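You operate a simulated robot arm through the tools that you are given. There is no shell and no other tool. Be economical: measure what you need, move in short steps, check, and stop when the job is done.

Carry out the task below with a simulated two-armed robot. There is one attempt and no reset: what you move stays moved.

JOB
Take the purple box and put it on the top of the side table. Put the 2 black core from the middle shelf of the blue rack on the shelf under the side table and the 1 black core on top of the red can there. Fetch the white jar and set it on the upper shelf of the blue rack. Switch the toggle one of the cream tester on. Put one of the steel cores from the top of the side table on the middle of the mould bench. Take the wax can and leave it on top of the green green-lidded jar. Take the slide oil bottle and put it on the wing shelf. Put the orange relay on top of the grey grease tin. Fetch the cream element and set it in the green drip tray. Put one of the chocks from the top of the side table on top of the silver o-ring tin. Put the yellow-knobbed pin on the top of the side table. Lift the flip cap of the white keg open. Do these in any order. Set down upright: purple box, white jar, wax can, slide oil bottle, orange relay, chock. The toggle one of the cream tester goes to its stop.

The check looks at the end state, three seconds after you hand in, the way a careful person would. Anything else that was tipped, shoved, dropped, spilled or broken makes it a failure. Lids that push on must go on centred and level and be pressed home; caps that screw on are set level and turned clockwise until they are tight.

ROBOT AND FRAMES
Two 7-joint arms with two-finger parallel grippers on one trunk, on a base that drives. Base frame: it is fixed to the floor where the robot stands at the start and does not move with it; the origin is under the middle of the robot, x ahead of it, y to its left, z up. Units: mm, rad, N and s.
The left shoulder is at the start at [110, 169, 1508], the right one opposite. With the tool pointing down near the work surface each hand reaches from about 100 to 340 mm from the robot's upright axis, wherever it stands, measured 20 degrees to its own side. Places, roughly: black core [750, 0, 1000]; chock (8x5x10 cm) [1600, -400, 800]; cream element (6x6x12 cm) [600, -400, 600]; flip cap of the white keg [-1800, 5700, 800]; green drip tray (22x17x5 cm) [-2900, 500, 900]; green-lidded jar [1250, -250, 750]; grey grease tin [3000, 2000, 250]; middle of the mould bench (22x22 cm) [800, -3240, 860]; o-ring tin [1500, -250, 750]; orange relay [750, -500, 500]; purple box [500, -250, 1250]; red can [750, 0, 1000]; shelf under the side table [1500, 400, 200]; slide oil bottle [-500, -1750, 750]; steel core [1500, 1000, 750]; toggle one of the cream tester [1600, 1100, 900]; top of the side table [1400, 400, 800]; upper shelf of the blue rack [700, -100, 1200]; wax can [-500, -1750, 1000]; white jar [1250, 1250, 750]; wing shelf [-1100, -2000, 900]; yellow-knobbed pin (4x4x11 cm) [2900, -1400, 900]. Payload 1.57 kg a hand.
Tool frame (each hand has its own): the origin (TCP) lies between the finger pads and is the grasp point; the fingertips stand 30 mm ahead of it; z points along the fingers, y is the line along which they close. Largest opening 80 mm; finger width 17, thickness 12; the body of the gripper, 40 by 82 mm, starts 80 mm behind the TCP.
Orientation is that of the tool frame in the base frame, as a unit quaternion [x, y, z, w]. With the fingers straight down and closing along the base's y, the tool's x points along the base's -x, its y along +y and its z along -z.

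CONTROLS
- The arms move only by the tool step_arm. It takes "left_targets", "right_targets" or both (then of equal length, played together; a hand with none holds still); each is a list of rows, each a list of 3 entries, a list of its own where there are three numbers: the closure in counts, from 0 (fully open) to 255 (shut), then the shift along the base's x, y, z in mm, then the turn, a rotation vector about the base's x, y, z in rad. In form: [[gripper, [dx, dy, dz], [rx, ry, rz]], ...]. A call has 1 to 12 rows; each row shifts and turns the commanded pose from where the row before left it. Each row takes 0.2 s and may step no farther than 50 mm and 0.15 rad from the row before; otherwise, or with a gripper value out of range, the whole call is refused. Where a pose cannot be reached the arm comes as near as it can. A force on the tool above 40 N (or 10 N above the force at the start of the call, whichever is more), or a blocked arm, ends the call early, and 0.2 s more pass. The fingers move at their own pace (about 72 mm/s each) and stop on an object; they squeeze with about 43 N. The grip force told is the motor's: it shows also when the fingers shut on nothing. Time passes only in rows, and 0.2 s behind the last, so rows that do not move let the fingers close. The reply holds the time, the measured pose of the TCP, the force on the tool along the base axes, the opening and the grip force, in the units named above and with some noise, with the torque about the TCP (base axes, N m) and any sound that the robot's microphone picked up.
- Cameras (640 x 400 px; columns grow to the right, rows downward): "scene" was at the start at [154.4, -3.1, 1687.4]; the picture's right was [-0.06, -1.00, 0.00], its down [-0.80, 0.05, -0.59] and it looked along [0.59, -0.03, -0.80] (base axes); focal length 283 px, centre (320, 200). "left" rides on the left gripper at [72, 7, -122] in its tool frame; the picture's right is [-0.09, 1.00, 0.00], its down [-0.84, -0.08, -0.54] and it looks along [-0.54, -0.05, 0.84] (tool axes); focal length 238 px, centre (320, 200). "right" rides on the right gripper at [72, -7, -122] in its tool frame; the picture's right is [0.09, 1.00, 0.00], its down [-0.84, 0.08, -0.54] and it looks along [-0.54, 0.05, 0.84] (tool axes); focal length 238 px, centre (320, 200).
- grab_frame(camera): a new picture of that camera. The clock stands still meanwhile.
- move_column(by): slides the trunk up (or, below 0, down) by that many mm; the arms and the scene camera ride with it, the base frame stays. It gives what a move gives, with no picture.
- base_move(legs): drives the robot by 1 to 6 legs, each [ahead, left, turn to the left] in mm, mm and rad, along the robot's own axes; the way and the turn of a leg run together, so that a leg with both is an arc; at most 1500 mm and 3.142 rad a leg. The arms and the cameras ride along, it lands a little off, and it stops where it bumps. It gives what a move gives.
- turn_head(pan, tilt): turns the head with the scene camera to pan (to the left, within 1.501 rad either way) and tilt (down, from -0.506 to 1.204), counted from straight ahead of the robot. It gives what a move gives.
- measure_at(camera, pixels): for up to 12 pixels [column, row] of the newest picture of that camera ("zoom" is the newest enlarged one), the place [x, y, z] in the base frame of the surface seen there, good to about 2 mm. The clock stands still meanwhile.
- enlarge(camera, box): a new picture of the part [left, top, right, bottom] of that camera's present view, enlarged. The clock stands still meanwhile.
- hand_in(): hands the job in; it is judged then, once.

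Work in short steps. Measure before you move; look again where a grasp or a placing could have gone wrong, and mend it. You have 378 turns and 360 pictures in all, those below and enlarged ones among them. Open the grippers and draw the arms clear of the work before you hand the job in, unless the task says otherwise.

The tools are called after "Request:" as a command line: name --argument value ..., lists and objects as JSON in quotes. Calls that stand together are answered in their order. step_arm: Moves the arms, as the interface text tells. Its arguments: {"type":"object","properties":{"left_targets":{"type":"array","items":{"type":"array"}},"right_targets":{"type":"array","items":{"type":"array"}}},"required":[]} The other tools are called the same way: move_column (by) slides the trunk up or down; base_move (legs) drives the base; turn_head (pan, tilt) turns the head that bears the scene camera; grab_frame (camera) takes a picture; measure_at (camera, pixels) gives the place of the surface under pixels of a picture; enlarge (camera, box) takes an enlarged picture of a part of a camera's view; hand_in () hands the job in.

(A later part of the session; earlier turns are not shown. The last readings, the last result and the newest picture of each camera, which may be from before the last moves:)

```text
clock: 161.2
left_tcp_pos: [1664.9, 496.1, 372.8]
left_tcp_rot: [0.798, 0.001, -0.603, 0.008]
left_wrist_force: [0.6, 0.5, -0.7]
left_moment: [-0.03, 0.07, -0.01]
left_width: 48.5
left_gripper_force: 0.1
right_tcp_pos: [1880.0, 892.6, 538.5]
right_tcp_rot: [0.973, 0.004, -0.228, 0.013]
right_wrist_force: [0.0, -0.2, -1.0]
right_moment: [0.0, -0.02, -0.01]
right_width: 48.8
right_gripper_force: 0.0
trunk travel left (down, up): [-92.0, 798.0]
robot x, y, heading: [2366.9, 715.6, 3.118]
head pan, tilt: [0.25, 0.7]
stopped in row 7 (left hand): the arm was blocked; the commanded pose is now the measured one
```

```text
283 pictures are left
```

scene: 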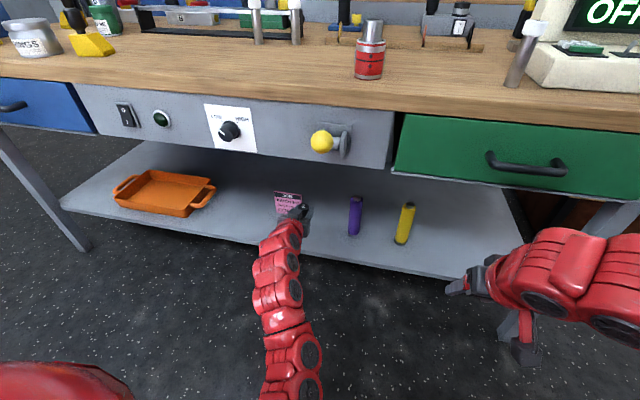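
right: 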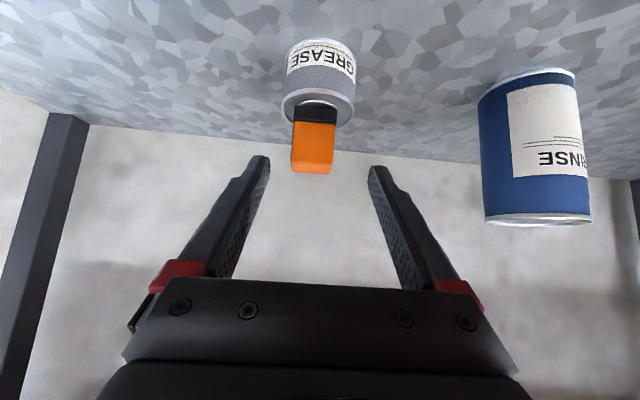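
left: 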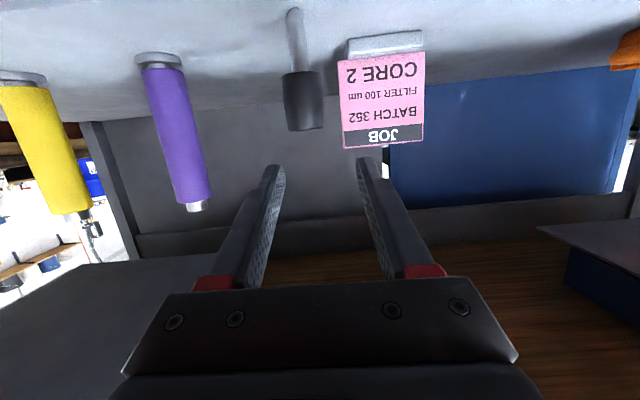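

Core 2 stands on the shelf. I back off, raise the trunk and move along to the chocks and the o-ring tin.

Request:
base_move --legs '[[-200, 0, 0.02]]'

Request:
move_column --by 400

Request:
base_move --legs '[[0, 600, 0]]'

Request:
turn_head --pan 0.1 --tilt 0.6

Request:
grab_frame --camera "scene"

```text
clock: 162.8
left_tcp_pos: [1870.7, 475.5, 367.5]
left_tcp_rot: [0.8, 0.01, -0.599, 0.015]
left_wrist_force: [0.3, -0.5, 0.5]
left_moment: [-0.03, 0.02, 0.0]
left_width: 48.8
left_gripper_force: 0.0
right_tcp_pos: [2073.1, 878.6, 537.3]
right_tcp_rot: [0.974, 0.017, -0.227, 0.014]
right_wrist_force: [0.7, 0.2, 0.1]
right_moment: [0.0, -0.03, -0.03]
right_width: 48.5
right_gripper_force: 0.1
trunk travel left (down, up): [-92.0, 798.0]
robot x, y, heading: [2567.4, 717.5, -3.139]
head pan, tilt: [0.25, 0.7]
```

```text
clock: 166.6
left_tcp_pos: [1871.6, 476.1, 771.0]
left_tcp_rot: [0.797, 0.009, -0.604, 0.015]
left_wrist_force: [-0.6, -0.7, 0.8]
left_moment: [-0.04, -0.02, -0.01]
left_width: 48.7
left_gripper_force: 0.0
right_tcp_pos: [2077.3, 877.8, 937.1]
right_tcp_rot: [0.973, 0.016, -0.231, 0.015]
right_wrist_force: [0.0, 0.1, 0.4]
right_moment: [0.0, 0.0, -0.02]
right_width: 48.4
right_gripper_force: 0.1
trunk travel left (down, up): [-492.0, 398.0]
robot x, y, heading: [2563.3, 714.8, -3.137]
head pan, tilt: [0.25, 0.7]
```

```text
clock: 169.9
left_tcp_pos: [1877.8, -116.5, 769.8]
left_tcp_rot: [0.797, 0.012, -0.603, 0.017]
left_wrist_force: [-0.2, 0.3, 0.6]
left_moment: [0.05, 0.0, 0.0]
left_width: 48.4
left_gripper_force: 0.0
right_tcp_pos: [2079.1, 287.5, 937.9]
right_tcp_rot: [0.972, 0.02, -0.232, 0.016]
right_wrist_force: [0.1, -0.7, -0.4]
right_moment: [0.03, 0.02, 0.01]
right_width: 48.6
right_gripper_force: 0.0
trunk travel left (down, up): [-492.0, 398.0]
robot x, y, heading: [2566.8, 124.1, -3.137]
head pan, tilt: [0.25, 0.7]
```

```text
clock: 170.6
left_tcp_pos: [1876.5, -116.1, 770.9]
left_tcp_rot: [0.797, 0.011, -0.604, 0.016]
left_wrist_force: [0.4, 0.3, 0.5]
left_moment: [-0.03, 0.01, 0.02]
left_width: 48.5
left_gripper_force: 0.0
right_tcp_pos: [2080.3, 288.5, 936.2]
right_tcp_rot: [0.972, 0.019, -0.233, 0.015]
right_wrist_force: [-0.2, 0.1, 0.3]
right_moment: [-0.01, 0.03, -0.02]
right_width: 48.5
right_gripper_force: 0.1
trunk travel left (down, up): [-492.0, 398.0]
robot x, y, heading: [2573.0, 125.1, -3.13]
head pan, tilt: [0.099, 0.6]
```

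```text
282 pictures are left
```

scene: 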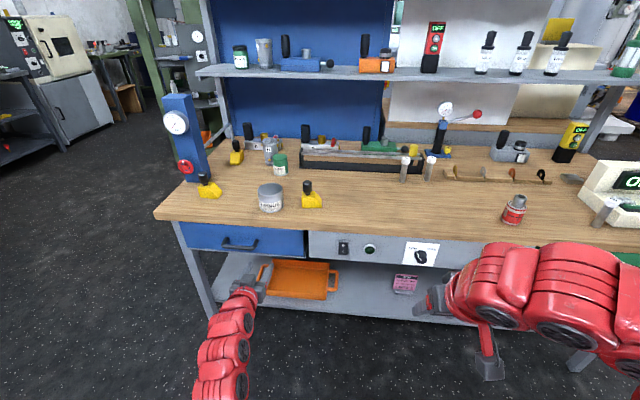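

I enlarge the chock/tin group and measure.

Request:
enlarge --camera "scene" --box '[180, 125, 350, 230]'

Request:
measure_at --camera "zoom" --pixels '[[340, 232], [340, 215], [293, 230], [387, 230], [340, 255], [475, 225], [475, 255], [470, 290], [520, 285], [375, 120], [375, 150], [340, 320]]'

```text
3.76 times, centred on (265, 178) of scene
```

zoom: 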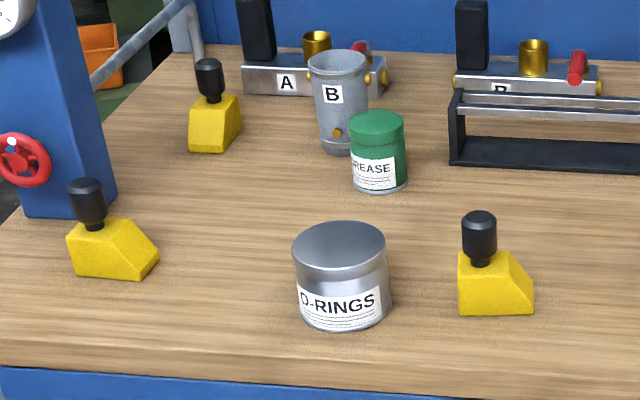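

```text
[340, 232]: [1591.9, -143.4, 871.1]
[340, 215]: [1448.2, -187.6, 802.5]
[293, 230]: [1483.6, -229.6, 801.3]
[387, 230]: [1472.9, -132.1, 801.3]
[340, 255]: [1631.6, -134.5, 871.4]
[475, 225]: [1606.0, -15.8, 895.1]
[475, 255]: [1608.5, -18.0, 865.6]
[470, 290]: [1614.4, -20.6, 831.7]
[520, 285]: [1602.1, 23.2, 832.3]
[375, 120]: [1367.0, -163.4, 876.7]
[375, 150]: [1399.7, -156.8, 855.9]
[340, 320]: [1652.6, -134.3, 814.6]
```

Request:
measure_at --camera "zoom" --pixels '[[340, 268], [340, 225], [296, 246], [385, 246], [460, 312], [532, 311], [508, 254], [460, 256], [480, 213], [480, 262], [466, 235], [494, 235]]'

```text
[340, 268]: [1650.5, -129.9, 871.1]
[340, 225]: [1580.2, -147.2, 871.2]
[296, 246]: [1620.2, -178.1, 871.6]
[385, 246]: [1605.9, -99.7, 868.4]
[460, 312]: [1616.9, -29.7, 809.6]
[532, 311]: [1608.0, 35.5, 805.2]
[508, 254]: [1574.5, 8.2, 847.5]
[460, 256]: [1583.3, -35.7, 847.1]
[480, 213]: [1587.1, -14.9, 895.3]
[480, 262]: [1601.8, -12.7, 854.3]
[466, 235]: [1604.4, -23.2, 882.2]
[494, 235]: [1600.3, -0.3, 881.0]
```

Tin centre (1615,−139), top 871; chock knob axis ≈ (1592,−12), z 858–895. I raise the left hand above table level, drive 200 ahead and look from the hand.

Request:
step_arm --left_targets '[[90, [5, 30, 38], [0, -0.06, 0]], [90, [5, 30, 38], [0, -0.06, 0]], [90, [5, 30, 38], [0, -0.06, 0]], [90, [0, 14, 10], [0.02, 0, -0.02]]]'

Request:
base_move --legs '[[200, 0, 0]]'

Request:
grab_frame --camera "left"

```text
clock: 171.6
left_tcp_pos: [1891.7, -11.9, 893.9]
left_tcp_rot: [0.848, 0.006, -0.53, 0.003]
left_wrist_force: [-0.1, 0.0, -0.1]
left_moment: [-0.03, 0.01, 0.01]
left_width: 51.8
left_gripper_force: 0.1
right_tcp_pos: [2078.6, 287.7, 936.5]
right_tcp_rot: [0.972, 0.019, -0.232, 0.016]
right_wrist_force: [-0.5, -0.8, 0.3]
right_moment: [-0.01, 0.03, -0.03]
right_width: 48.7
right_gripper_force: 0.0
trunk travel left (down, up): [-492.0, 398.0]
robot x, y, heading: [2571.2, 123.6, -3.136]
head pan, tilt: [0.099, 0.6]
```

```text
clock: 173.2
left_tcp_pos: [1689.3, -11.4, 893.5]
left_tcp_rot: [0.848, 0.005, -0.53, 0.003]
left_wrist_force: [0.0, 0.0, 0.1]
left_moment: [-0.01, 0.02, 0.01]
left_width: 52.0
left_gripper_force: 0.0
right_tcp_pos: [1879.6, 287.5, 936.6]
right_tcp_rot: [0.973, 0.017, -0.232, 0.013]
right_wrist_force: [0.4, -0.5, 0.8]
right_moment: [-0.02, 0.01, 0.02]
right_width: 48.7
right_gripper_force: 0.0
trunk travel left (down, up): [-492.0, 398.0]
robot x, y, heading: [2370.4, 123.8, -3.141]
head pan, tilt: [0.099, 0.6]
```

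```text
280 pictures are left
```

left: 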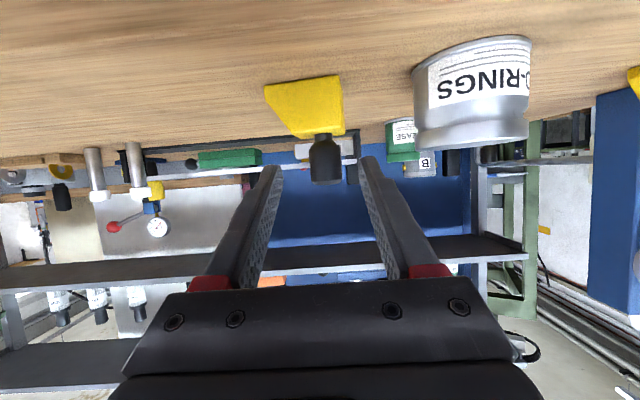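

Request:
measure_at --camera "left" --pixels '[[325, 160], [312, 160], [339, 160], [325, 182], [345, 85], [268, 92]]'

```text
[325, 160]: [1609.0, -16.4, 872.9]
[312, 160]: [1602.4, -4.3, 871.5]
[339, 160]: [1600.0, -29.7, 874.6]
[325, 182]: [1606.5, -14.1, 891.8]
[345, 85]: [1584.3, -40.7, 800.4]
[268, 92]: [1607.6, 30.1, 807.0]
```

Knob centre (1596,−17). I go in and grip it.

Request:
step_arm --left_targets '[[90, [-45, -5, -10], [0, 0, 0]], [90, [-48, 0, -6], [0, 0, 0]], [255, [0, 0, 0], [0, 0, 0]], [255, [0, 0, 0], [0, 0, 0]], [255, [0, 0, 0], [0, 0, 0]], [255, [0, 0, 20], [0, 0, 0]], [255, [0, 0, 20], [0, 0, 0]], [255, [0, 0, 45], [0, 0, 0]], [255, [0, 0, 10], [0, 0, 0]]]'

Request:
grab_frame --camera "left"

```text
clock: 175.2
left_tcp_pos: [1597.6, -17.0, 972.6]
left_tcp_rot: [0.849, 0.005, -0.529, 0.003]
left_wrist_force: [-0.3, -0.9, -1.5]
left_moment: [-0.07, -0.03, 0.06]
left_width: 30.5
left_gripper_force: 39.2
right_tcp_pos: [1878.3, 286.5, 937.2]
right_tcp_rot: [0.973, 0.018, -0.232, 0.015]
right_wrist_force: [0.5, -0.1, 0.4]
right_moment: [0.03, 0.03, 0.0]
right_width: 48.6
right_gripper_force: 0.0
trunk travel left (down, up): [-492.0, 398.0]
robot x, y, heading: [2368.3, 123.6, -3.141]
head pan, tilt: [0.099, 0.6]
```

```text
279 pictures are left
```

left: 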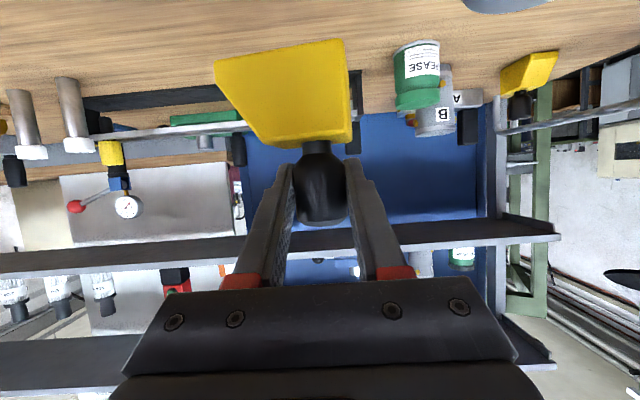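

Request:
measure_at --camera "left" --pixels '[[340, 48], [222, 68], [262, 138], [345, 135], [280, 60], [318, 180]]'

```text
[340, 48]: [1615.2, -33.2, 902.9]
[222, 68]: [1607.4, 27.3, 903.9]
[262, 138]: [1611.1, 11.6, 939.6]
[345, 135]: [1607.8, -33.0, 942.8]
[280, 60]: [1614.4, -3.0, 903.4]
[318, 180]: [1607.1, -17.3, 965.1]
```

Wedge centre ≈ (1588,−6). I shift by (+27,−131) over the tin and check.

Request:
step_arm --left_targets '[[255, [7, -40, 0], [0, 0, 0]], [255, [10, -45, 0], [0, 0, 0]], [255, [10, -46, 0], [0, 0, 0]], [255, [0, 0, -12], [0, 0, 0]], [255, [0, 0, 0], [0, 0, 0]]]'

Request:
grab_frame --camera "left"

Request:
measure_at --camera "left" --pixels '[[340, 48], [222, 68], [280, 58], [330, 30], [280, 30], [318, 180]]'

```text
clock: 176.4
left_tcp_pos: [1624.4, -149.5, 958.4]
left_tcp_rot: [0.849, 0.006, -0.529, 0.004]
left_wrist_force: [-0.3, 0.0, -1.9]
left_moment: [0.0, -0.03, -0.02]
left_width: 30.2
left_gripper_force: 38.9
right_tcp_pos: [1878.4, 287.8, 937.7]
right_tcp_rot: [0.973, 0.018, -0.232, 0.014]
right_wrist_force: [-0.8, -0.7, -0.6]
right_moment: [0.01, -0.01, 0.0]
right_width: 48.5
right_gripper_force: 0.0
trunk travel left (down, up): [-492.0, 398.0]
robot x, y, heading: [2371.1, 122.5, -3.136]
head pan, tilt: [0.099, 0.6]
```

```text
278 pictures are left
```

left: 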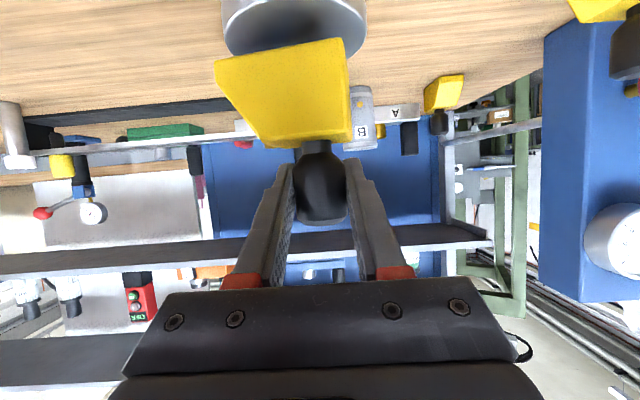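

```text
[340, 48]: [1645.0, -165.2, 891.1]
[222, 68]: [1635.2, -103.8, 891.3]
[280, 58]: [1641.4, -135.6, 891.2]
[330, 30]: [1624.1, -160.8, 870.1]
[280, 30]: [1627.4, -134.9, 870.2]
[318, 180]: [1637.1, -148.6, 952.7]
```

Well centred; lower until contact.

Request:
step_arm --left_targets '[[255, [0, 0, -8], [0, 0, 0]], [255, [0, 0, -4], [0, 0, 0]], [255, [0, 0, -2], [0, 0, 0]], [255, [0, 0, 0], [0, 0, 0]]]'

Request:
grab_frame --camera "left"

```text
clock: 177.4
left_tcp_pos: [1624.4, -148.4, 945.4]
left_tcp_rot: [0.848, 0.006, -0.53, 0.004]
left_wrist_force: [1.1, 0.3, -2.2]
left_moment: [-0.03, -0.01, 0.0]
left_width: 30.5
left_gripper_force: 39.7
right_tcp_pos: [1878.8, 286.8, 937.7]
right_tcp_rot: [0.972, 0.018, -0.232, 0.015]
right_wrist_force: [-0.3, 0.0, 0.5]
right_moment: [-0.01, 0.02, 0.03]
right_width: 48.8
right_gripper_force: 0.0
trunk travel left (down, up): [-492.0, 398.0]
robot x, y, heading: [2367.1, 123.1, -3.136]
head pan, tilt: [0.099, 0.6]
```

```text
277 pictures are left
```

left: 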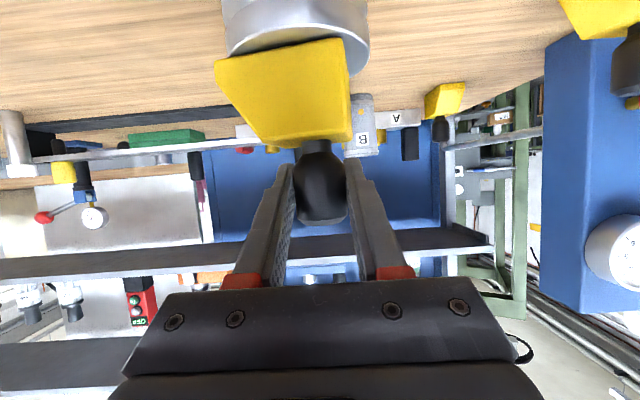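

Close now; I go down a millimetre at a time.

Request:
step_arm --left_targets '[[255, [0, 0, -2], [0, 0, 0]], [255, [0, 0, -1], [0, 0, 0]], [255, [0, 0, -1], [0, 0, 0]], [255, [0, 0, 0], [0, 0, 0]]]'

Request:
measure_at --camera "left" --pixels '[[340, 48], [222, 68], [280, 50], [250, 45]]'

```text
clock: 178.4
left_tcp_pos: [1624.0, -147.9, 945.0]
left_tcp_rot: [0.846, 0.005, -0.533, 0.004]
left_wrist_force: [-4.4, -3.9, 15.6]
left_moment: [-0.2, 0.19, -0.02]
left_width: 30.4
left_gripper_force: 39.6
right_tcp_pos: [1879.4, 287.3, 939.1]
right_tcp_rot: [0.972, 0.018, -0.232, 0.015]
right_wrist_force: [0.5, 0.3, -1.0]
right_moment: [-0.02, 0.01, 0.01]
right_width: 48.7
right_gripper_force: 0.0
trunk travel left (down, up): [-492.0, 398.0]
robot x, y, heading: [2368.7, 122.6, -3.136]
head pan, tilt: [0.099, 0.6]
```

```text
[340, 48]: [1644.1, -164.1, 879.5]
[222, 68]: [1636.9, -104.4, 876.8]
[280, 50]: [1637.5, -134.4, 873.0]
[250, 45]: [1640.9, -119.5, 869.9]
```

Contact (≈17 N). I ease up 3 mm, open, and draw back.

Request:
step_arm --left_targets '[[255, [0, 0, 3], [0, 0, 0]], [140, [0, 0, 0], [0, 0, 0]], [80, [0, 0, 0], [0, 0, 0]], [80, [26, 0, 15], [0, 0, 0]], [80, [43, 0, 20], [0, 0, 0]], [80, [43, 0, 20], [0, 0, 0]]]'

Request:
grab_frame --camera "left"

Request:
enlarge --camera "scene" --box '[120, 60, 420, 260]'

```text
clock: 179.8
left_tcp_pos: [1738.5, -148.3, 1001.0]
left_tcp_rot: [0.848, 0.005, -0.53, 0.003]
left_wrist_force: [-0.2, -0.1, 0.2]
left_moment: [0.0, 0.07, 0.01]
left_width: 54.8
left_gripper_force: 0.0
right_tcp_pos: [1879.7, 286.2, 937.9]
right_tcp_rot: [0.972, 0.018, -0.233, 0.014]
right_wrist_force: [-0.7, -0.7, 0.6]
right_moment: [0.01, 0.01, -0.01]
right_width: 48.4
right_gripper_force: 0.0
trunk travel left (down, up): [-492.0, 398.0]
robot x, y, heading: [2364.6, 122.6, -3.135]
head pan, tilt: [0.099, 0.6]
```

```text
276 pictures are left
```

left: 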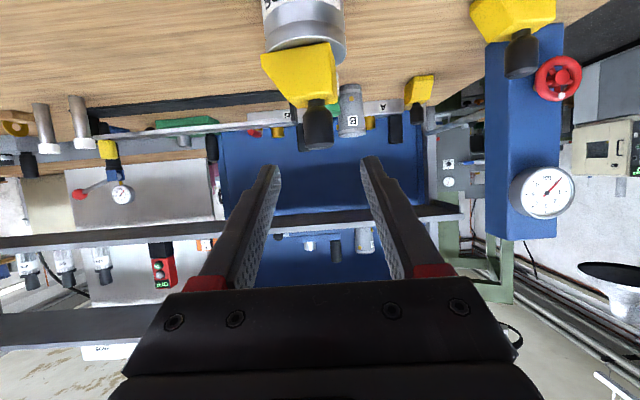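

```text
2.00 times, centred on (270, 160) of scene
```

zoom: 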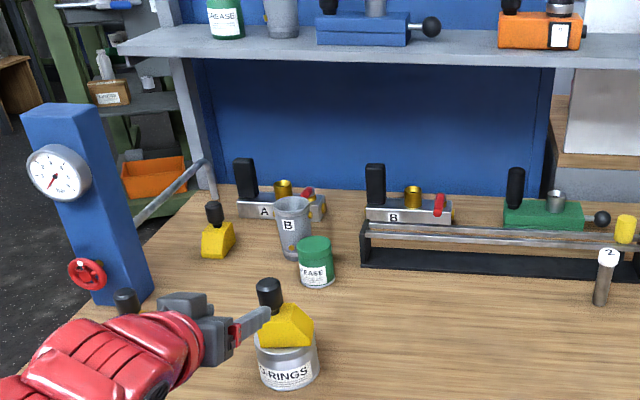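

The chock sits on the tin. Next the tester's toggle and the white jar: I back off and move along to y≈1100.

Request:
base_move --legs '[[-250, 0, 0], [0, -1000, 0]]'

Request:
turn_head --pan 0 --tilt 0.5

Request:
grab_frame --camera "scene"

Request:
enlarge --camera "scene" --box '[200, 80, 440, 230]'

```text
clock: 186.4
left_tcp_pos: [1979.6, 852.6, 999.1]
left_tcp_rot: [0.848, 0.009, -0.53, 0.006]
left_wrist_force: [-0.6, 0.4, -0.1]
left_moment: [0.01, 0.01, 0.01]
left_width: 55.0
left_gripper_force: 0.0
right_tcp_pos: [2116.8, 1287.4, 938.1]
right_tcp_rot: [0.972, 0.023, -0.232, 0.016]
right_wrist_force: [-0.2, 0.6, -0.4]
right_moment: [0.01, 0.0, -0.04]
right_width: 48.3
right_gripper_force: 0.2
trunk travel left (down, up): [-492.0, 398.0]
robot x, y, heading: [2603.7, 1128.6, -3.133]
head pan, tilt: [0.099, 0.6]
```

```text
clock: 187.1
left_tcp_pos: [1979.4, 851.6, 999.1]
left_tcp_rot: [0.849, 0.011, -0.528, 0.007]
left_wrist_force: [-0.3, 0.4, 0.5]
left_moment: [-0.01, 0.02, 0.0]
left_width: 54.9
left_gripper_force: 0.0
right_tcp_pos: [2115.7, 1288.3, 938.0]
right_tcp_rot: [0.972, 0.023, -0.232, 0.016]
right_wrist_force: [1.0, -0.2, -0.5]
right_moment: [-0.01, 0.01, 0.01]
right_width: 48.6
right_gripper_force: 0.1
trunk travel left (down, up): [-492.0, 398.0]
robot x, y, heading: [2609.8, 1125.5, -3.122]
head pan, tilt: [0.0, 0.499]
```

```text
274 pictures are left
```

scene: 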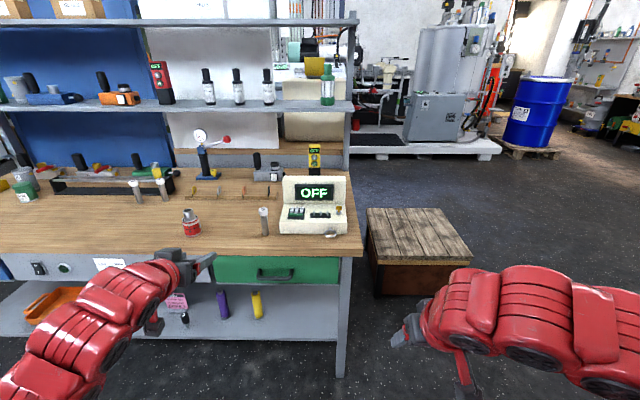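

```text
2.67 times, centred on (320, 155) of scene
```

zoom: 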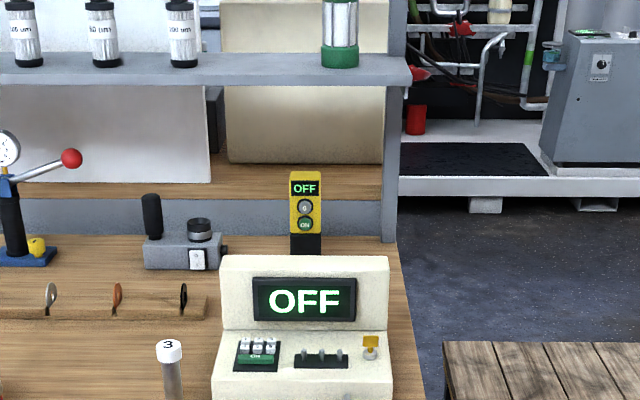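

I enlarge the tester's panel for its toggles.

Request:
enlarge --camera "scene" --box '[270, 170, 360, 240]'

Request:
measure_at --camera "scene" --pixels '[[370, 210], [470, 240], [440, 208], [378, 262], [355, 215], [362, 245]]'

```text
5.71 times, centred on (315, 205) of scene
```

zoom: 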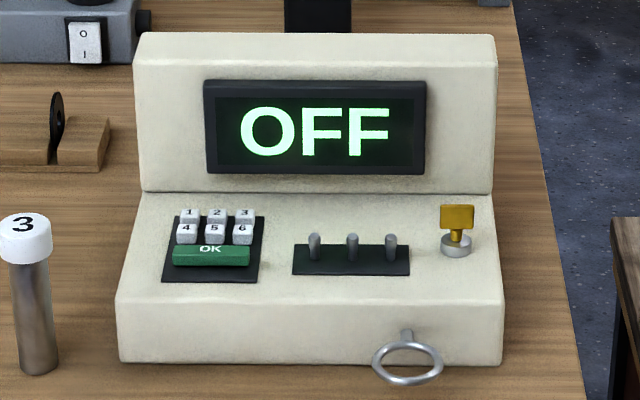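

```text
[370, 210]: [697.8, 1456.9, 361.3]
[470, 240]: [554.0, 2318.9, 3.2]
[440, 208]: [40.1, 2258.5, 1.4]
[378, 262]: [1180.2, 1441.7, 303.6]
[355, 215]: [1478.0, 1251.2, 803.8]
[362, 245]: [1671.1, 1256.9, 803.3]
```

Request:
measure_at --camera "zoom" --pixels '[[315, 237], [315, 255], [353, 237], [353, 255], [391, 237], [391, 255], [350, 268], [350, 290], [350, 210], [310, 45], [215, 250], [456, 215]]'

Request:
base_move --legs '[[220, 0, 0]]'

Request:
turn_head --pan 0 --tilt 0.75

Request:
grab_frame --camera "scene"

```text
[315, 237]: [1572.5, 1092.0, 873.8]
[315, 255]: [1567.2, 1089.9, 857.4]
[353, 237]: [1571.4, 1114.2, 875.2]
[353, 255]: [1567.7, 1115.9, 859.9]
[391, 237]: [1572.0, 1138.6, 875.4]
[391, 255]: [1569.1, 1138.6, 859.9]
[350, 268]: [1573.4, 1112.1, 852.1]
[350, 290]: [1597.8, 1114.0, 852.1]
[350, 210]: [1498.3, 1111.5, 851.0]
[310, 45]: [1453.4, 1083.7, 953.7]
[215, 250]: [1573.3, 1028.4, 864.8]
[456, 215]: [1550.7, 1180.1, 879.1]
```

```text
clock: 188.8
left_tcp_pos: [1762.0, 846.8, 1000.2]
left_tcp_rot: [0.849, 0.011, -0.529, 0.007]
left_wrist_force: [-0.8, -0.5, 0.3]
left_moment: [-0.02, 0.02, 0.02]
left_width: 54.6
left_gripper_force: 0.1
right_tcp_pos: [1897.1, 1282.5, 937.3]
right_tcp_rot: [0.972, 0.024, -0.232, 0.016]
right_wrist_force: [0.5, -0.2, -0.7]
right_moment: [0.0, -0.01, 0.01]
right_width: 48.5
right_gripper_force: 0.0
trunk travel left (down, up): [-492.0, 398.0]
robot x, y, heading: [2389.3, 1123.8, -3.118]
head pan, tilt: [0.0, 0.499]
```

```text
clock: 189.6
left_tcp_pos: [1761.9, 846.6, 998.7]
left_tcp_rot: [0.848, 0.011, -0.529, 0.007]
left_wrist_force: [-0.5, -0.6, 0.3]
left_moment: [0.01, 0.0, 0.03]
left_width: 54.5
left_gripper_force: 0.2
right_tcp_pos: [1897.5, 1281.6, 938.0]
right_tcp_rot: [0.972, 0.024, -0.232, 0.016]
right_wrist_force: [0.2, -1.0, -0.1]
right_moment: [0.0, 0.02, -0.03]
right_width: 48.4
right_gripper_force: 0.0
trunk travel left (down, up): [-492.0, 398.0]
robot x, y, heading: [2387.8, 1126.4, -3.119]
head pan, tilt: [0.0, 0.75]
```

```text
271 pictures are left
```

scene: 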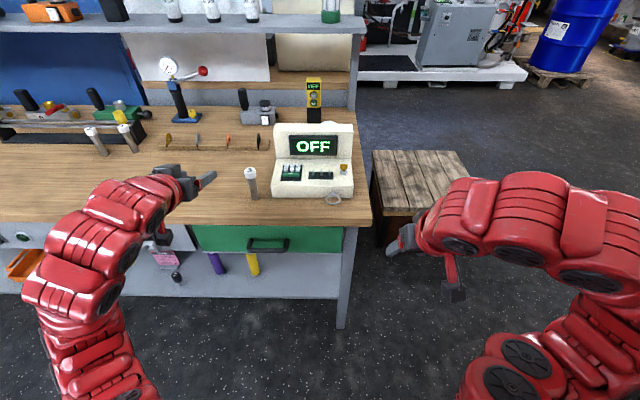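

The levers lean toward the robot (tips at x 1572, z 875), so "on" should be away. I bring the closed left hand in front of the left lever (y 1091).

Request:
step_arm --left_targets '[[255, [0, 48, 0], [0, 0, 0]], [255, [0, 48, 0], [0, 0, 0]], [255, [0, 48, -10], [0, 0, 0]], [255, [0, 48, -10], [0, 0, 0]], [255, [-10, 45, -10], [0, 0, 0]], [255, [-40, 5, -25], [0, 0, 0]], [255, [-40, 0, -25], [0, 0, 0]], [255, [0, 0, 0], [0, 0, 0]]]'

Request:
grab_frame --camera "left"

```text
clock: 191.4
left_tcp_pos: [1667.4, 963.8, 964.6]
left_tcp_rot: [0.848, 0.01, -0.53, 0.006]
left_wrist_force: [-0.4, -0.4, 1.2]
left_moment: [0.04, 0.01, -0.01]
left_width: 0.0
left_gripper_force: 21.1
left hand out of reach, approached as far as the arm can: row 1, 2, 3, 4
right_tcp_pos: [1897.5, 1282.6, 938.7]
right_tcp_rot: [0.972, 0.024, -0.233, 0.016]
right_wrist_force: [0.9, 0.6, 0.5]
right_moment: [0.01, -0.02, 0.0]
right_width: 48.6
right_gripper_force: 0.1
trunk travel left (down, up): [-492.0, 398.0]
robot x, y, heading: [2392.0, 1125.3, -3.127]
head pan, tilt: [0.0, 0.75]
```

```text
270 pictures are left
```

left: 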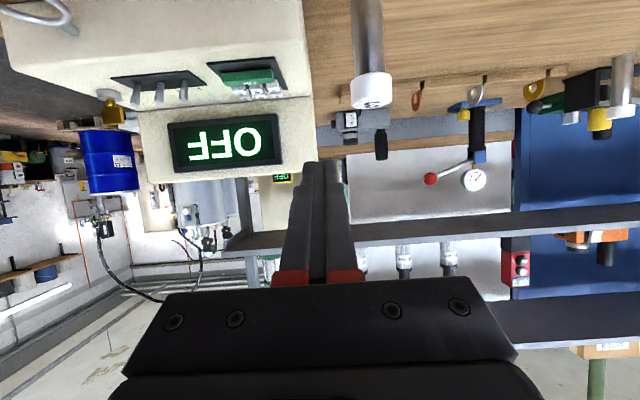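

Sideways reach inward is limited; I strafe the base 125 mm instead.

Request:
base_move --legs '[[0, -125, 0]]'

Request:
enlarge --camera "left" --box '[200, 0, 440, 150]'

Request:
measure_at --camera "zoom" --pixels '[[320, 100], [320, 60]]'

```text
clock: 192.6
left_tcp_pos: [1663.5, 1083.8, 962.8]
left_tcp_rot: [0.849, 0.011, -0.529, 0.007]
left_wrist_force: [0.3, 0.5, -1.0]
left_moment: [-0.03, 0.01, 0.02]
left_width: 0.2
left_gripper_force: 21.1
right_tcp_pos: [1894.9, 1402.9, 935.8]
right_tcp_rot: [0.972, 0.025, -0.231, 0.017]
right_wrist_force: [0.7, 0.2, -0.5]
right_moment: [-0.04, 0.0, 0.01]
right_width: 48.7
right_gripper_force: 0.0
trunk travel left (down, up): [-492.0, 398.0]
robot x, y, heading: [2383.7, 1245.2, -3.126]
head pan, tilt: [0.0, 0.75]
```

```text
2.67 times, centred on (320, 75) of left
```

zoom: 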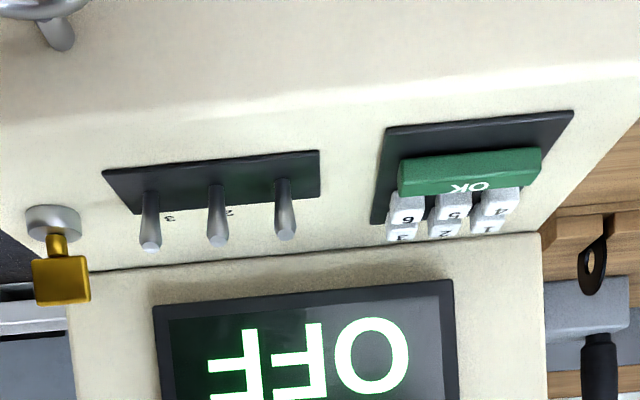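

```text
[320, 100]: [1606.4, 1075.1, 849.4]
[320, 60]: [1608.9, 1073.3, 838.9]
```

Request:
measure_at --camera "zoom" --pixels '[[286, 232], [283, 210], [281, 185], [310, 155], [310, 195], [217, 240], [150, 245], [200, 165]]'

Request:
enlarge --camera "left" --box '[270, 40, 350, 100]'

```text
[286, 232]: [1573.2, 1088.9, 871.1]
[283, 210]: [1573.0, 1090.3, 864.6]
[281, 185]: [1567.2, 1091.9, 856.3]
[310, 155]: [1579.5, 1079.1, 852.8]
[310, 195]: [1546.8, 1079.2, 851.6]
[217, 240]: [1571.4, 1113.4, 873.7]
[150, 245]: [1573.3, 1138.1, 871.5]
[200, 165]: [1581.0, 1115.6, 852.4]
```

```text
6.67 times, centred on (310, 70) of left
```

zoom: 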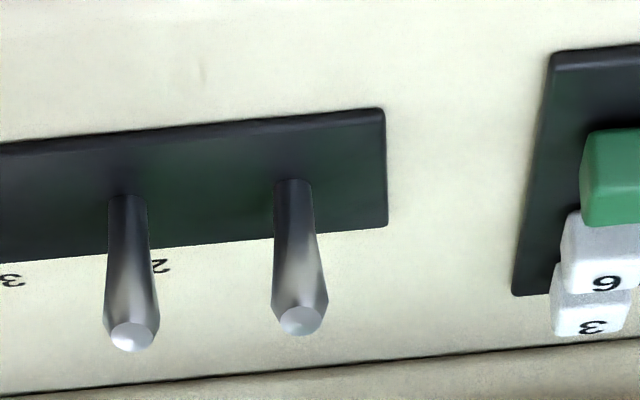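

Lever 1 is the one at y 1090, leaning toward me; I go down in front of it.

Request:
step_arm --left_targets '[[255, [-12, 2, -35], [0, 0, 0]], [255, [-12, 3, -35], [0, 0, 0]], [255, [-8, 0, -8], [0, 0, 0]], [255, [0, 0, 0], [0, 0, 0]]]'

Request:
grab_frame --camera "left"

```text
clock: 193.6
left_tcp_pos: [1633.0, 1087.4, 885.1]
left_tcp_rot: [0.848, 0.011, -0.53, 0.007]
left_wrist_force: [0.3, 0.3, 0.3]
left_moment: [-0.01, 0.02, 0.02]
left_width: 0.2
left_gripper_force: 20.9
right_tcp_pos: [1894.7, 1402.0, 938.1]
right_tcp_rot: [0.972, 0.025, -0.232, 0.016]
right_wrist_force: [-0.5, -0.5, -0.9]
right_moment: [0.02, -0.02, 0.02]
right_width: 48.6
right_gripper_force: 0.1
trunk travel left (down, up): [-492.0, 398.0]
robot x, y, heading: [2387.4, 1247.3, -3.122]
head pan, tilt: [0.0, 0.75]
```

```text
267 pictures are left
```

left: 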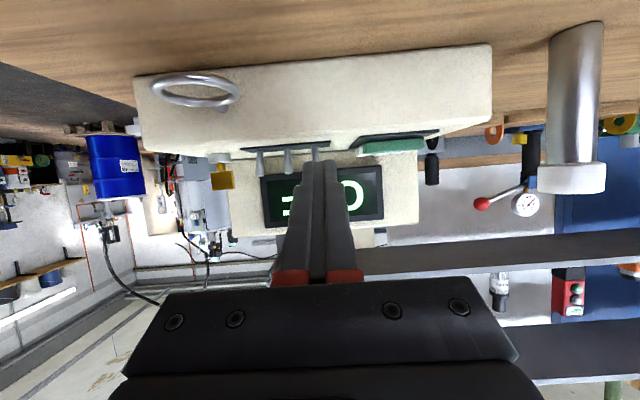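

Fingertip is lined up with lever 1 (col 316). I push away in small steps.

Request:
step_arm --left_targets '[[255, [-15, 0, -3], [0, 0, 0]], [255, [-10, 0, 0], [0, 0, 0]], [255, [-8, 0, 0], [0, 0, 0]], [255, [-6, 0, 0], [0, 0, 0]], [255, [-5, 0, 0], [0, 0, 0]], [255, [0, 0, 0], [0, 0, 0]]]'

Request:
enlarge --camera "left" --box '[200, 100, 440, 250]'

```text
clock: 195.0
left_tcp_pos: [1587.2, 1086.7, 882.5]
left_tcp_rot: [0.848, 0.011, -0.529, 0.007]
left_wrist_force: [0.3, -1.1, -0.9]
left_moment: [0.0, -0.02, 0.01]
left_width: 0.0
left_gripper_force: 21.4
right_tcp_pos: [1895.1, 1402.8, 938.3]
right_tcp_rot: [0.972, 0.025, -0.231, 0.016]
right_wrist_force: [0.1, 0.3, 0.4]
right_moment: [0.0, 0.0, 0.01]
right_width: 48.4
right_gripper_force: 0.0
trunk travel left (down, up): [-492.0, 398.0]
robot x, y, heading: [2385.6, 1243.3, -3.124]
head pan, tilt: [0.0, 0.75]
```

```text
2.67 times, centred on (320, 175) of left
```

zoom: 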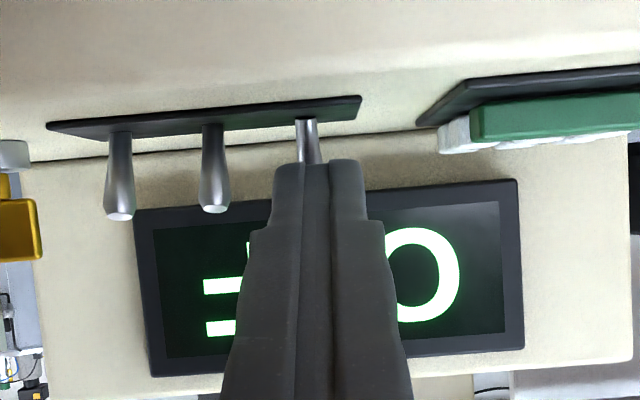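

I push a bit further and then withdraw to see the result.

Request:
step_arm --left_targets '[[255, [-6, 0, 0], [0, 0, 0]], [255, [-6, 0, 0], [0, 0, 0]], [255, [-4, 0, 0], [0, 0, 0]], [255, [0, 0, 0], [0, 0, 0]]]'

Request:
step_arm --left_targets '[[255, [40, 0, 5], [0, 0, 0]], [255, [20, 0, 25], [0, 0, 0]], [255, [0, 0, 40], [0, 0, 0]]]'

Request:
enlarge --camera "left" --box '[200, 0, 440, 150]'

```text
clock: 195.6
left_tcp_pos: [1584.0, 1088.8, 886.3]
left_tcp_rot: [0.847, 0.012, -0.532, 0.008]
left_wrist_force: [25.8, 1.2, 8.1]
left_moment: [-0.12, -0.13, -0.13]
left_width: 0.0
left_gripper_force: 21.1
right_tcp_pos: [1899.8, 1402.0, 939.8]
right_tcp_rot: [0.972, 0.025, -0.234, 0.017]
right_wrist_force: [0.2, -0.6, 0.2]
right_moment: [0.02, -0.01, 0.04]
right_width: 48.9
right_gripper_force: 0.2
trunk travel left (down, up): [-492.0, 398.0]
robot x, y, heading: [2390.0, 1245.7, -3.12]
head pan, tilt: [0.0, 0.75]
stopped in row 2 (left hand): the force on the tool passed its limit at 41 N (the readings are from after the stop); the commanded pose is now the measured one
```

```text
clock: 196.4
left_tcp_pos: [1638.7, 1088.1, 951.9]
left_tcp_rot: [0.849, 0.011, -0.528, 0.007]
left_wrist_force: [-0.1, 0.7, 0.6]
left_moment: [-0.04, -0.04, 0.0]
left_width: 0.0
left_gripper_force: 21.6
right_tcp_pos: [1896.8, 1401.5, 938.2]
right_tcp_rot: [0.972, 0.024, -0.232, 0.016]
right_wrist_force: [-0.6, -0.2, 0.8]
right_moment: [0.03, -0.02, -0.04]
right_width: 48.7
right_gripper_force: 0.0
trunk travel left (down, up): [-492.0, 398.0]
robot x, y, heading: [2386.1, 1244.8, -3.122]
head pan, tilt: [0.0, 0.75]
```

```text
2.67 times, centred on (320, 75) of left
```

zoom: 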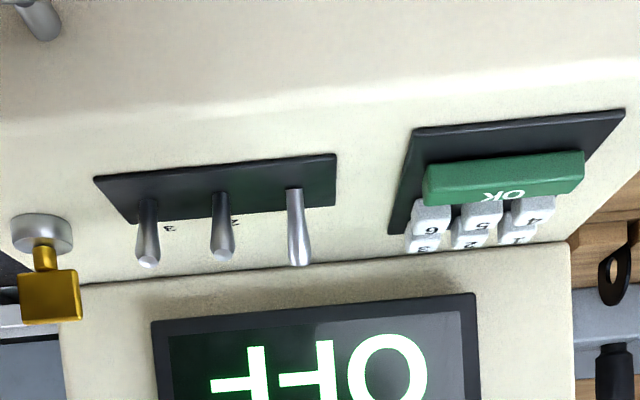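

Lever 1 now leans away. I measure whether it is fully over.

Request:
measure_at --camera "zoom" --pixels '[[299, 256], [296, 225], [294, 195], [222, 250], [148, 258]]'

Request:
enlarge --camera "scene" --box '[270, 110, 370, 185]'

```text
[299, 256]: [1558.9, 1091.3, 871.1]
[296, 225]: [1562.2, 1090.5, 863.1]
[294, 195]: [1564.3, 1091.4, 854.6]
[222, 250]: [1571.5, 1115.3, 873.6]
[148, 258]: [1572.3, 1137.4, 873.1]
```

```text
5.33 times, centred on (320, 148) of scene
```

zoom: 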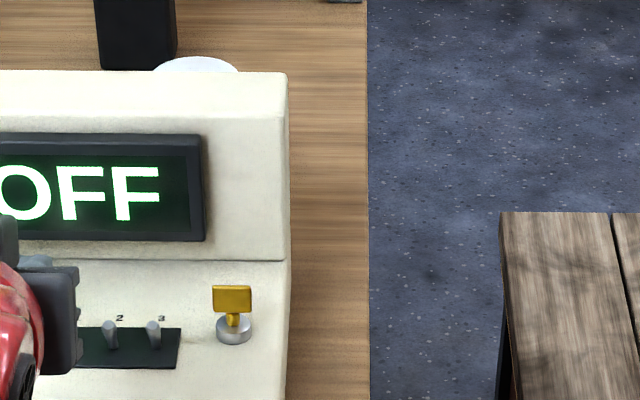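

Toggle one is over to its stop. Now the white jar behind the tester: I fold the left arm and drive round to the bench's corner.

Request:
step_arm --left_targets '[[255, [45, -10, 10], [0, -0.1, 0]], [255, [45, -15, 0], [0, -0.1, 0]], [255, [45, -20, 0], [0, -0.1, 0]], [255, [45, -20, 0], [0, -0.1, 0]], [255, [45, -20, 0], [0, -0.1, 0]], [255, [30, -20, 0], [0, -0.1, 0]]]'

Request:
base_move --legs '[[-60, -620, 0], [0, 0, 1.1]]'

Request:
turn_head --pan -0.6 --tilt 0.5

Request:
grab_frame --camera "scene"

```text
clock: 197.8
left_tcp_pos: [1895.1, 982.0, 961.9]
left_tcp_rot: [0.967, 0.009, -0.256, 0.009]
left_wrist_force: [-0.4, 0.3, -0.6]
left_moment: [-0.02, 0.03, 0.01]
left_width: 0.1
left_gripper_force: 21.9
right_tcp_pos: [1894.7, 1401.6, 938.3]
right_tcp_rot: [0.972, 0.025, -0.232, 0.016]
right_wrist_force: [0.5, -0.5, 0.2]
right_moment: [0.01, -0.01, 0.0]
right_width: 48.5
right_gripper_force: 0.0
trunk travel left (down, up): [-492.0, 398.0]
robot x, y, heading: [2386.2, 1246.0, -3.121]
head pan, tilt: [0.0, 0.75]
```

```text
clock: 204.0
left_tcp_pos: [2437.3, 1306.1, 962.1]
left_tcp_rot: [0.823, 0.506, -0.215, 0.14]
left_wrist_force: [-0.1, -0.6, -0.2]
left_moment: [0.01, 0.03, 0.02]
left_width: 0.0
left_gripper_force: 21.3
right_tcp_pos: [2068.4, 1502.2, 937.3]
right_tcp_rot: [0.82, 0.523, -0.191, 0.134]
right_wrist_force: [-0.4, -0.1, -0.5]
right_moment: [0.0, 0.04, 0.02]
right_width: 48.6
right_gripper_force: 0.1
trunk travel left (down, up): [-492.0, 398.0]
robot x, y, heading: [2440.1, 1862.3, -2.037]
head pan, tilt: [0.0, 0.75]
```

```text
clock: 205.0
left_tcp_pos: [2438.6, 1304.7, 961.3]
left_tcp_rot: [0.823, 0.507, -0.214, 0.141]
left_wrist_force: [0.2, -0.4, 0.2]
left_moment: [-0.03, 0.02, 0.01]
left_width: 0.0
left_gripper_force: 20.8
right_tcp_pos: [2068.7, 1502.7, 938.3]
right_tcp_rot: [0.819, 0.524, -0.19, 0.134]
right_wrist_force: [-0.7, 0.1, 0.0]
right_moment: [0.01, 0.0, -0.01]
right_width: 48.5
right_gripper_force: 0.0
trunk travel left (down, up): [-492.0, 398.0]
robot x, y, heading: [2436.0, 1866.7, -2.032]
head pan, tilt: [-0.6, 0.499]
```

```text
263 pictures are left
```

scene: 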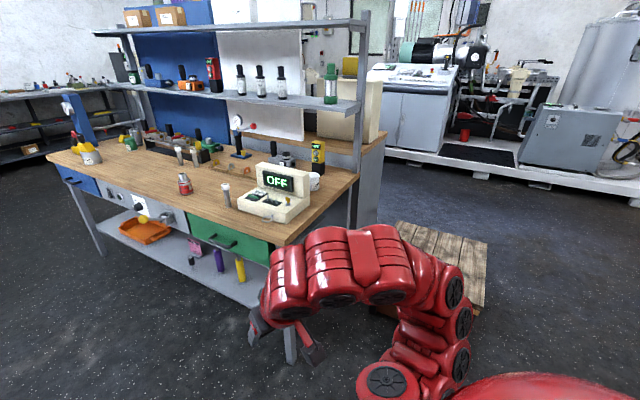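

The white jar shows at (315,181). I measure it, then move to the corner.

Request:
measure_at --camera "scene" --pixels '[[315, 175], [315, 182], [315, 187], [310, 180], [320, 182], [425, 240], [480, 250], [400, 290]]'

Request:
base_move --legs '[[340, -610, 0]]'

Request:
turn_head --pan 0 --tilt 0.6

Request:
grab_frame --camera "scene"

```text
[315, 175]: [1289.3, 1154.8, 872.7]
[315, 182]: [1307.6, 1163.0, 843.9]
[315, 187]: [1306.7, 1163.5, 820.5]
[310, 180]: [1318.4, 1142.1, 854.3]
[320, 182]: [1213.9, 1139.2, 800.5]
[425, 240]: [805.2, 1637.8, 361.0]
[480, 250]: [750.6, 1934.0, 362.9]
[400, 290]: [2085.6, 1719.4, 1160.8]
```

```text
clock: 208.8
left_tcp_pos: [1744.6, 1270.8, 962.7]
left_tcp_rot: [0.821, 0.511, -0.214, 0.141]
left_wrist_force: [0.1, -0.2, 0.0]
left_moment: [-0.01, 0.0, -0.02]
left_width: 0.0
left_gripper_force: 21.3
right_tcp_pos: [1372.9, 1464.5, 938.0]
right_tcp_rot: [0.816, 0.529, -0.189, 0.136]
right_wrist_force: [-0.1, 0.7, -0.7]
right_moment: [0.01, 0.02, 0.0]
right_width: 48.3
right_gripper_force: 0.2
trunk travel left (down, up): [-492.0, 398.0]
robot x, y, heading: [1736.0, 1832.6, -2.023]
head pan, tilt: [-0.6, 0.499]
```

```text
clock: 209.8
left_tcp_pos: [1744.0, 1272.0, 962.0]
left_tcp_rot: [0.82, 0.511, -0.214, 0.142]
left_wrist_force: [-0.6, 0.1, -0.5]
left_moment: [0.05, 0.03, 0.01]
left_width: 0.0
left_gripper_force: 21.4
right_tcp_pos: [1372.0, 1464.5, 938.7]
right_tcp_rot: [0.817, 0.528, -0.19, 0.136]
right_wrist_force: [-0.4, -0.5, 0.2]
right_moment: [-0.02, -0.05, -0.03]
right_width: 48.8
right_gripper_force: 0.0
trunk travel left (down, up): [-492.0, 398.0]
robot x, y, heading: [1738.8, 1831.6, -2.025]
head pan, tilt: [0.0, 0.6]
```

```text
262 pictures are left
```

scene: 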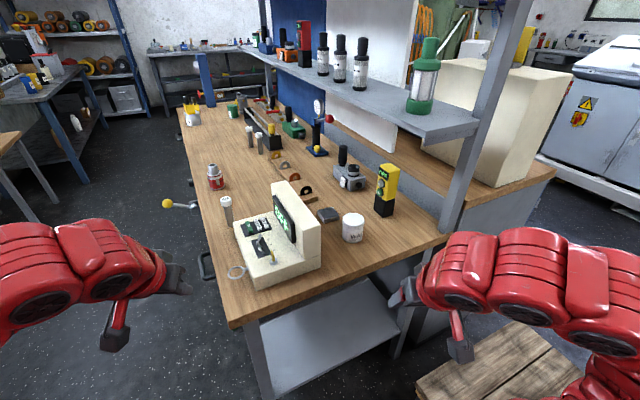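

Request:
enlarge --camera "scene" --box '[310, 180, 420, 260]'

Request:
measure_at --camera "zoom" --pixels '[[245, 200], [245, 230], [185, 215], [305, 215], [245, 290], [245, 350], [120, 205], [420, 180], [420, 220], [245, 215]]'

```text
5.00 times, centred on (365, 220) of scene
```

zoom: 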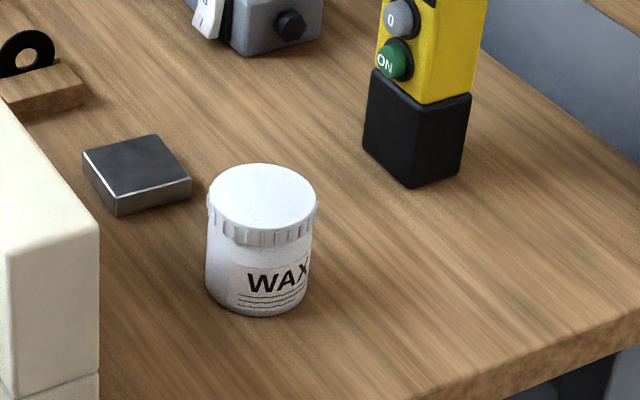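

```text
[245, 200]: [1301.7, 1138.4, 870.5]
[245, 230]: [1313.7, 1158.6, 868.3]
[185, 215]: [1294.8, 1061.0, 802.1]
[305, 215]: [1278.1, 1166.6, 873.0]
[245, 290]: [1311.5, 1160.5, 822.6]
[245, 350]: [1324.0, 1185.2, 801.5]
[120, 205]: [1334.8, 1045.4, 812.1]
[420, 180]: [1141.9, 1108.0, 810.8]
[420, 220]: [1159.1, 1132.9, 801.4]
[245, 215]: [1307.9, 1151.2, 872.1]
```

Request:
measure_at --camera "zoom" --pixels '[[213, 200], [312, 198], [260, 168], [266, 228], [262, 198], [212, 250], [308, 240]]'

```text
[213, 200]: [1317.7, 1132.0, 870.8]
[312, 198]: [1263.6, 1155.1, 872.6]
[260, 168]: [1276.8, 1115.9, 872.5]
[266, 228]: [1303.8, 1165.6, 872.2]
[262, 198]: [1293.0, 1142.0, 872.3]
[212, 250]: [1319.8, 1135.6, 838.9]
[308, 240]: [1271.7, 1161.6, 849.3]
```

Jar centre (1290,1142), Ø 59, z 802–872. I bring the right hand open, pitched 50°, to just before it.

Request:
step_arm --right_targets '[[0, [-9, -44, -7], [-0.06, 0.03, 0]], [0, [-9, -44, -7], [-0.06, 0.03, 0]], [0, [-9, -44, -7], [-0.06, 0.03, 0]], [0, [-9, -44, -7], [-0.06, 0.03, 0]], [0, [-9, -44, -7], [-0.06, 0.03, 0]], [0, [-9, -44, -7], [-0.06, 0.03, 0]], [0, [0, 0, 0], [0, 0, 0]]]'

Request:
grab_frame --camera "right"

```text
clock: 211.4
left_tcp_pos: [1743.3, 1271.6, 961.5]
left_tcp_rot: [0.82, 0.511, -0.214, 0.141]
left_wrist_force: [-0.1, 0.0, -1.4]
left_moment: [-0.01, 0.05, 0.01]
left_width: 0.0
left_gripper_force: 22.1
right_tcp_pos: [1319.3, 1201.2, 894.6]
right_tcp_rot: [0.759, 0.495, -0.353, 0.231]
right_wrist_force: [-0.1, 0.3, -0.4]
right_moment: [-0.01, -0.03, -0.02]
right_width: 80.2
right_gripper_force: 0.1
trunk travel left (down, up): [-492.0, 398.0]
robot x, y, heading: [1737.7, 1830.9, -2.023]
head pan, tilt: [0.0, 0.6]
```

```text
260 pictures are left
```

right: 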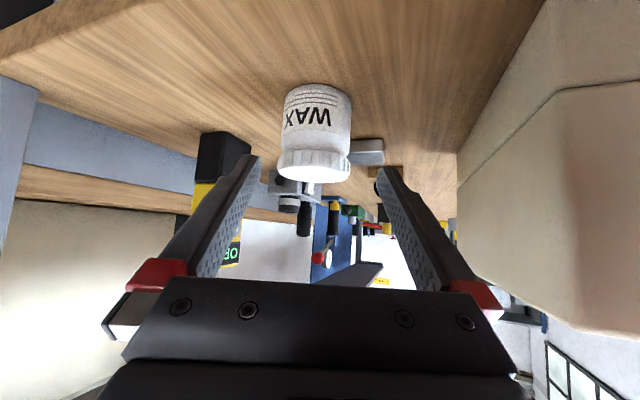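

Centred. I go in along the tool axis and grip.

Request:
step_arm --right_targets '[[0, [-10, -20, -19], [0, 0, 0]], [0, [-10, -20, -19], [0, 0, 0]], [0, [-10, -20, -18], [0, 0, 0]], [255, [0, 0, 0], [0, 0, 0]], [255, [0, 0, 0], [0, 0, 0]], [255, [0, 0, 0], [0, 0, 0]]]'

Request:
grab_frame --camera "right"

```text
clock: 212.8
left_tcp_pos: [1743.8, 1271.7, 962.5]
left_tcp_rot: [0.821, 0.511, -0.213, 0.141]
left_wrist_force: [0.3, -0.4, -0.1]
left_moment: [-0.02, 0.01, 0.01]
left_width: 0.0
left_gripper_force: 21.0
right_tcp_pos: [1288.0, 1139.2, 839.3]
right_tcp_rot: [0.76, 0.495, -0.352, 0.231]
right_wrist_force: [0.8, -1.5, -0.4]
right_moment: [-0.02, 0.05, 0.03]
right_width: 61.5
right_gripper_force: 42.5
trunk travel left (down, up): [-492.0, 398.0]
robot x, y, heading: [1742.1, 1831.8, -2.021]
head pan, tilt: [0.0, 0.6]
```

```text
259 pictures are left
```

right: 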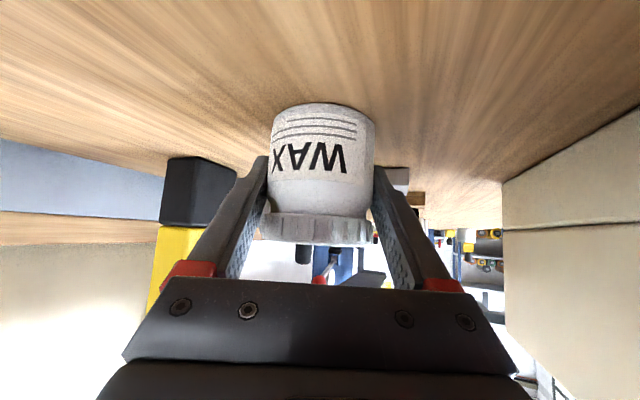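

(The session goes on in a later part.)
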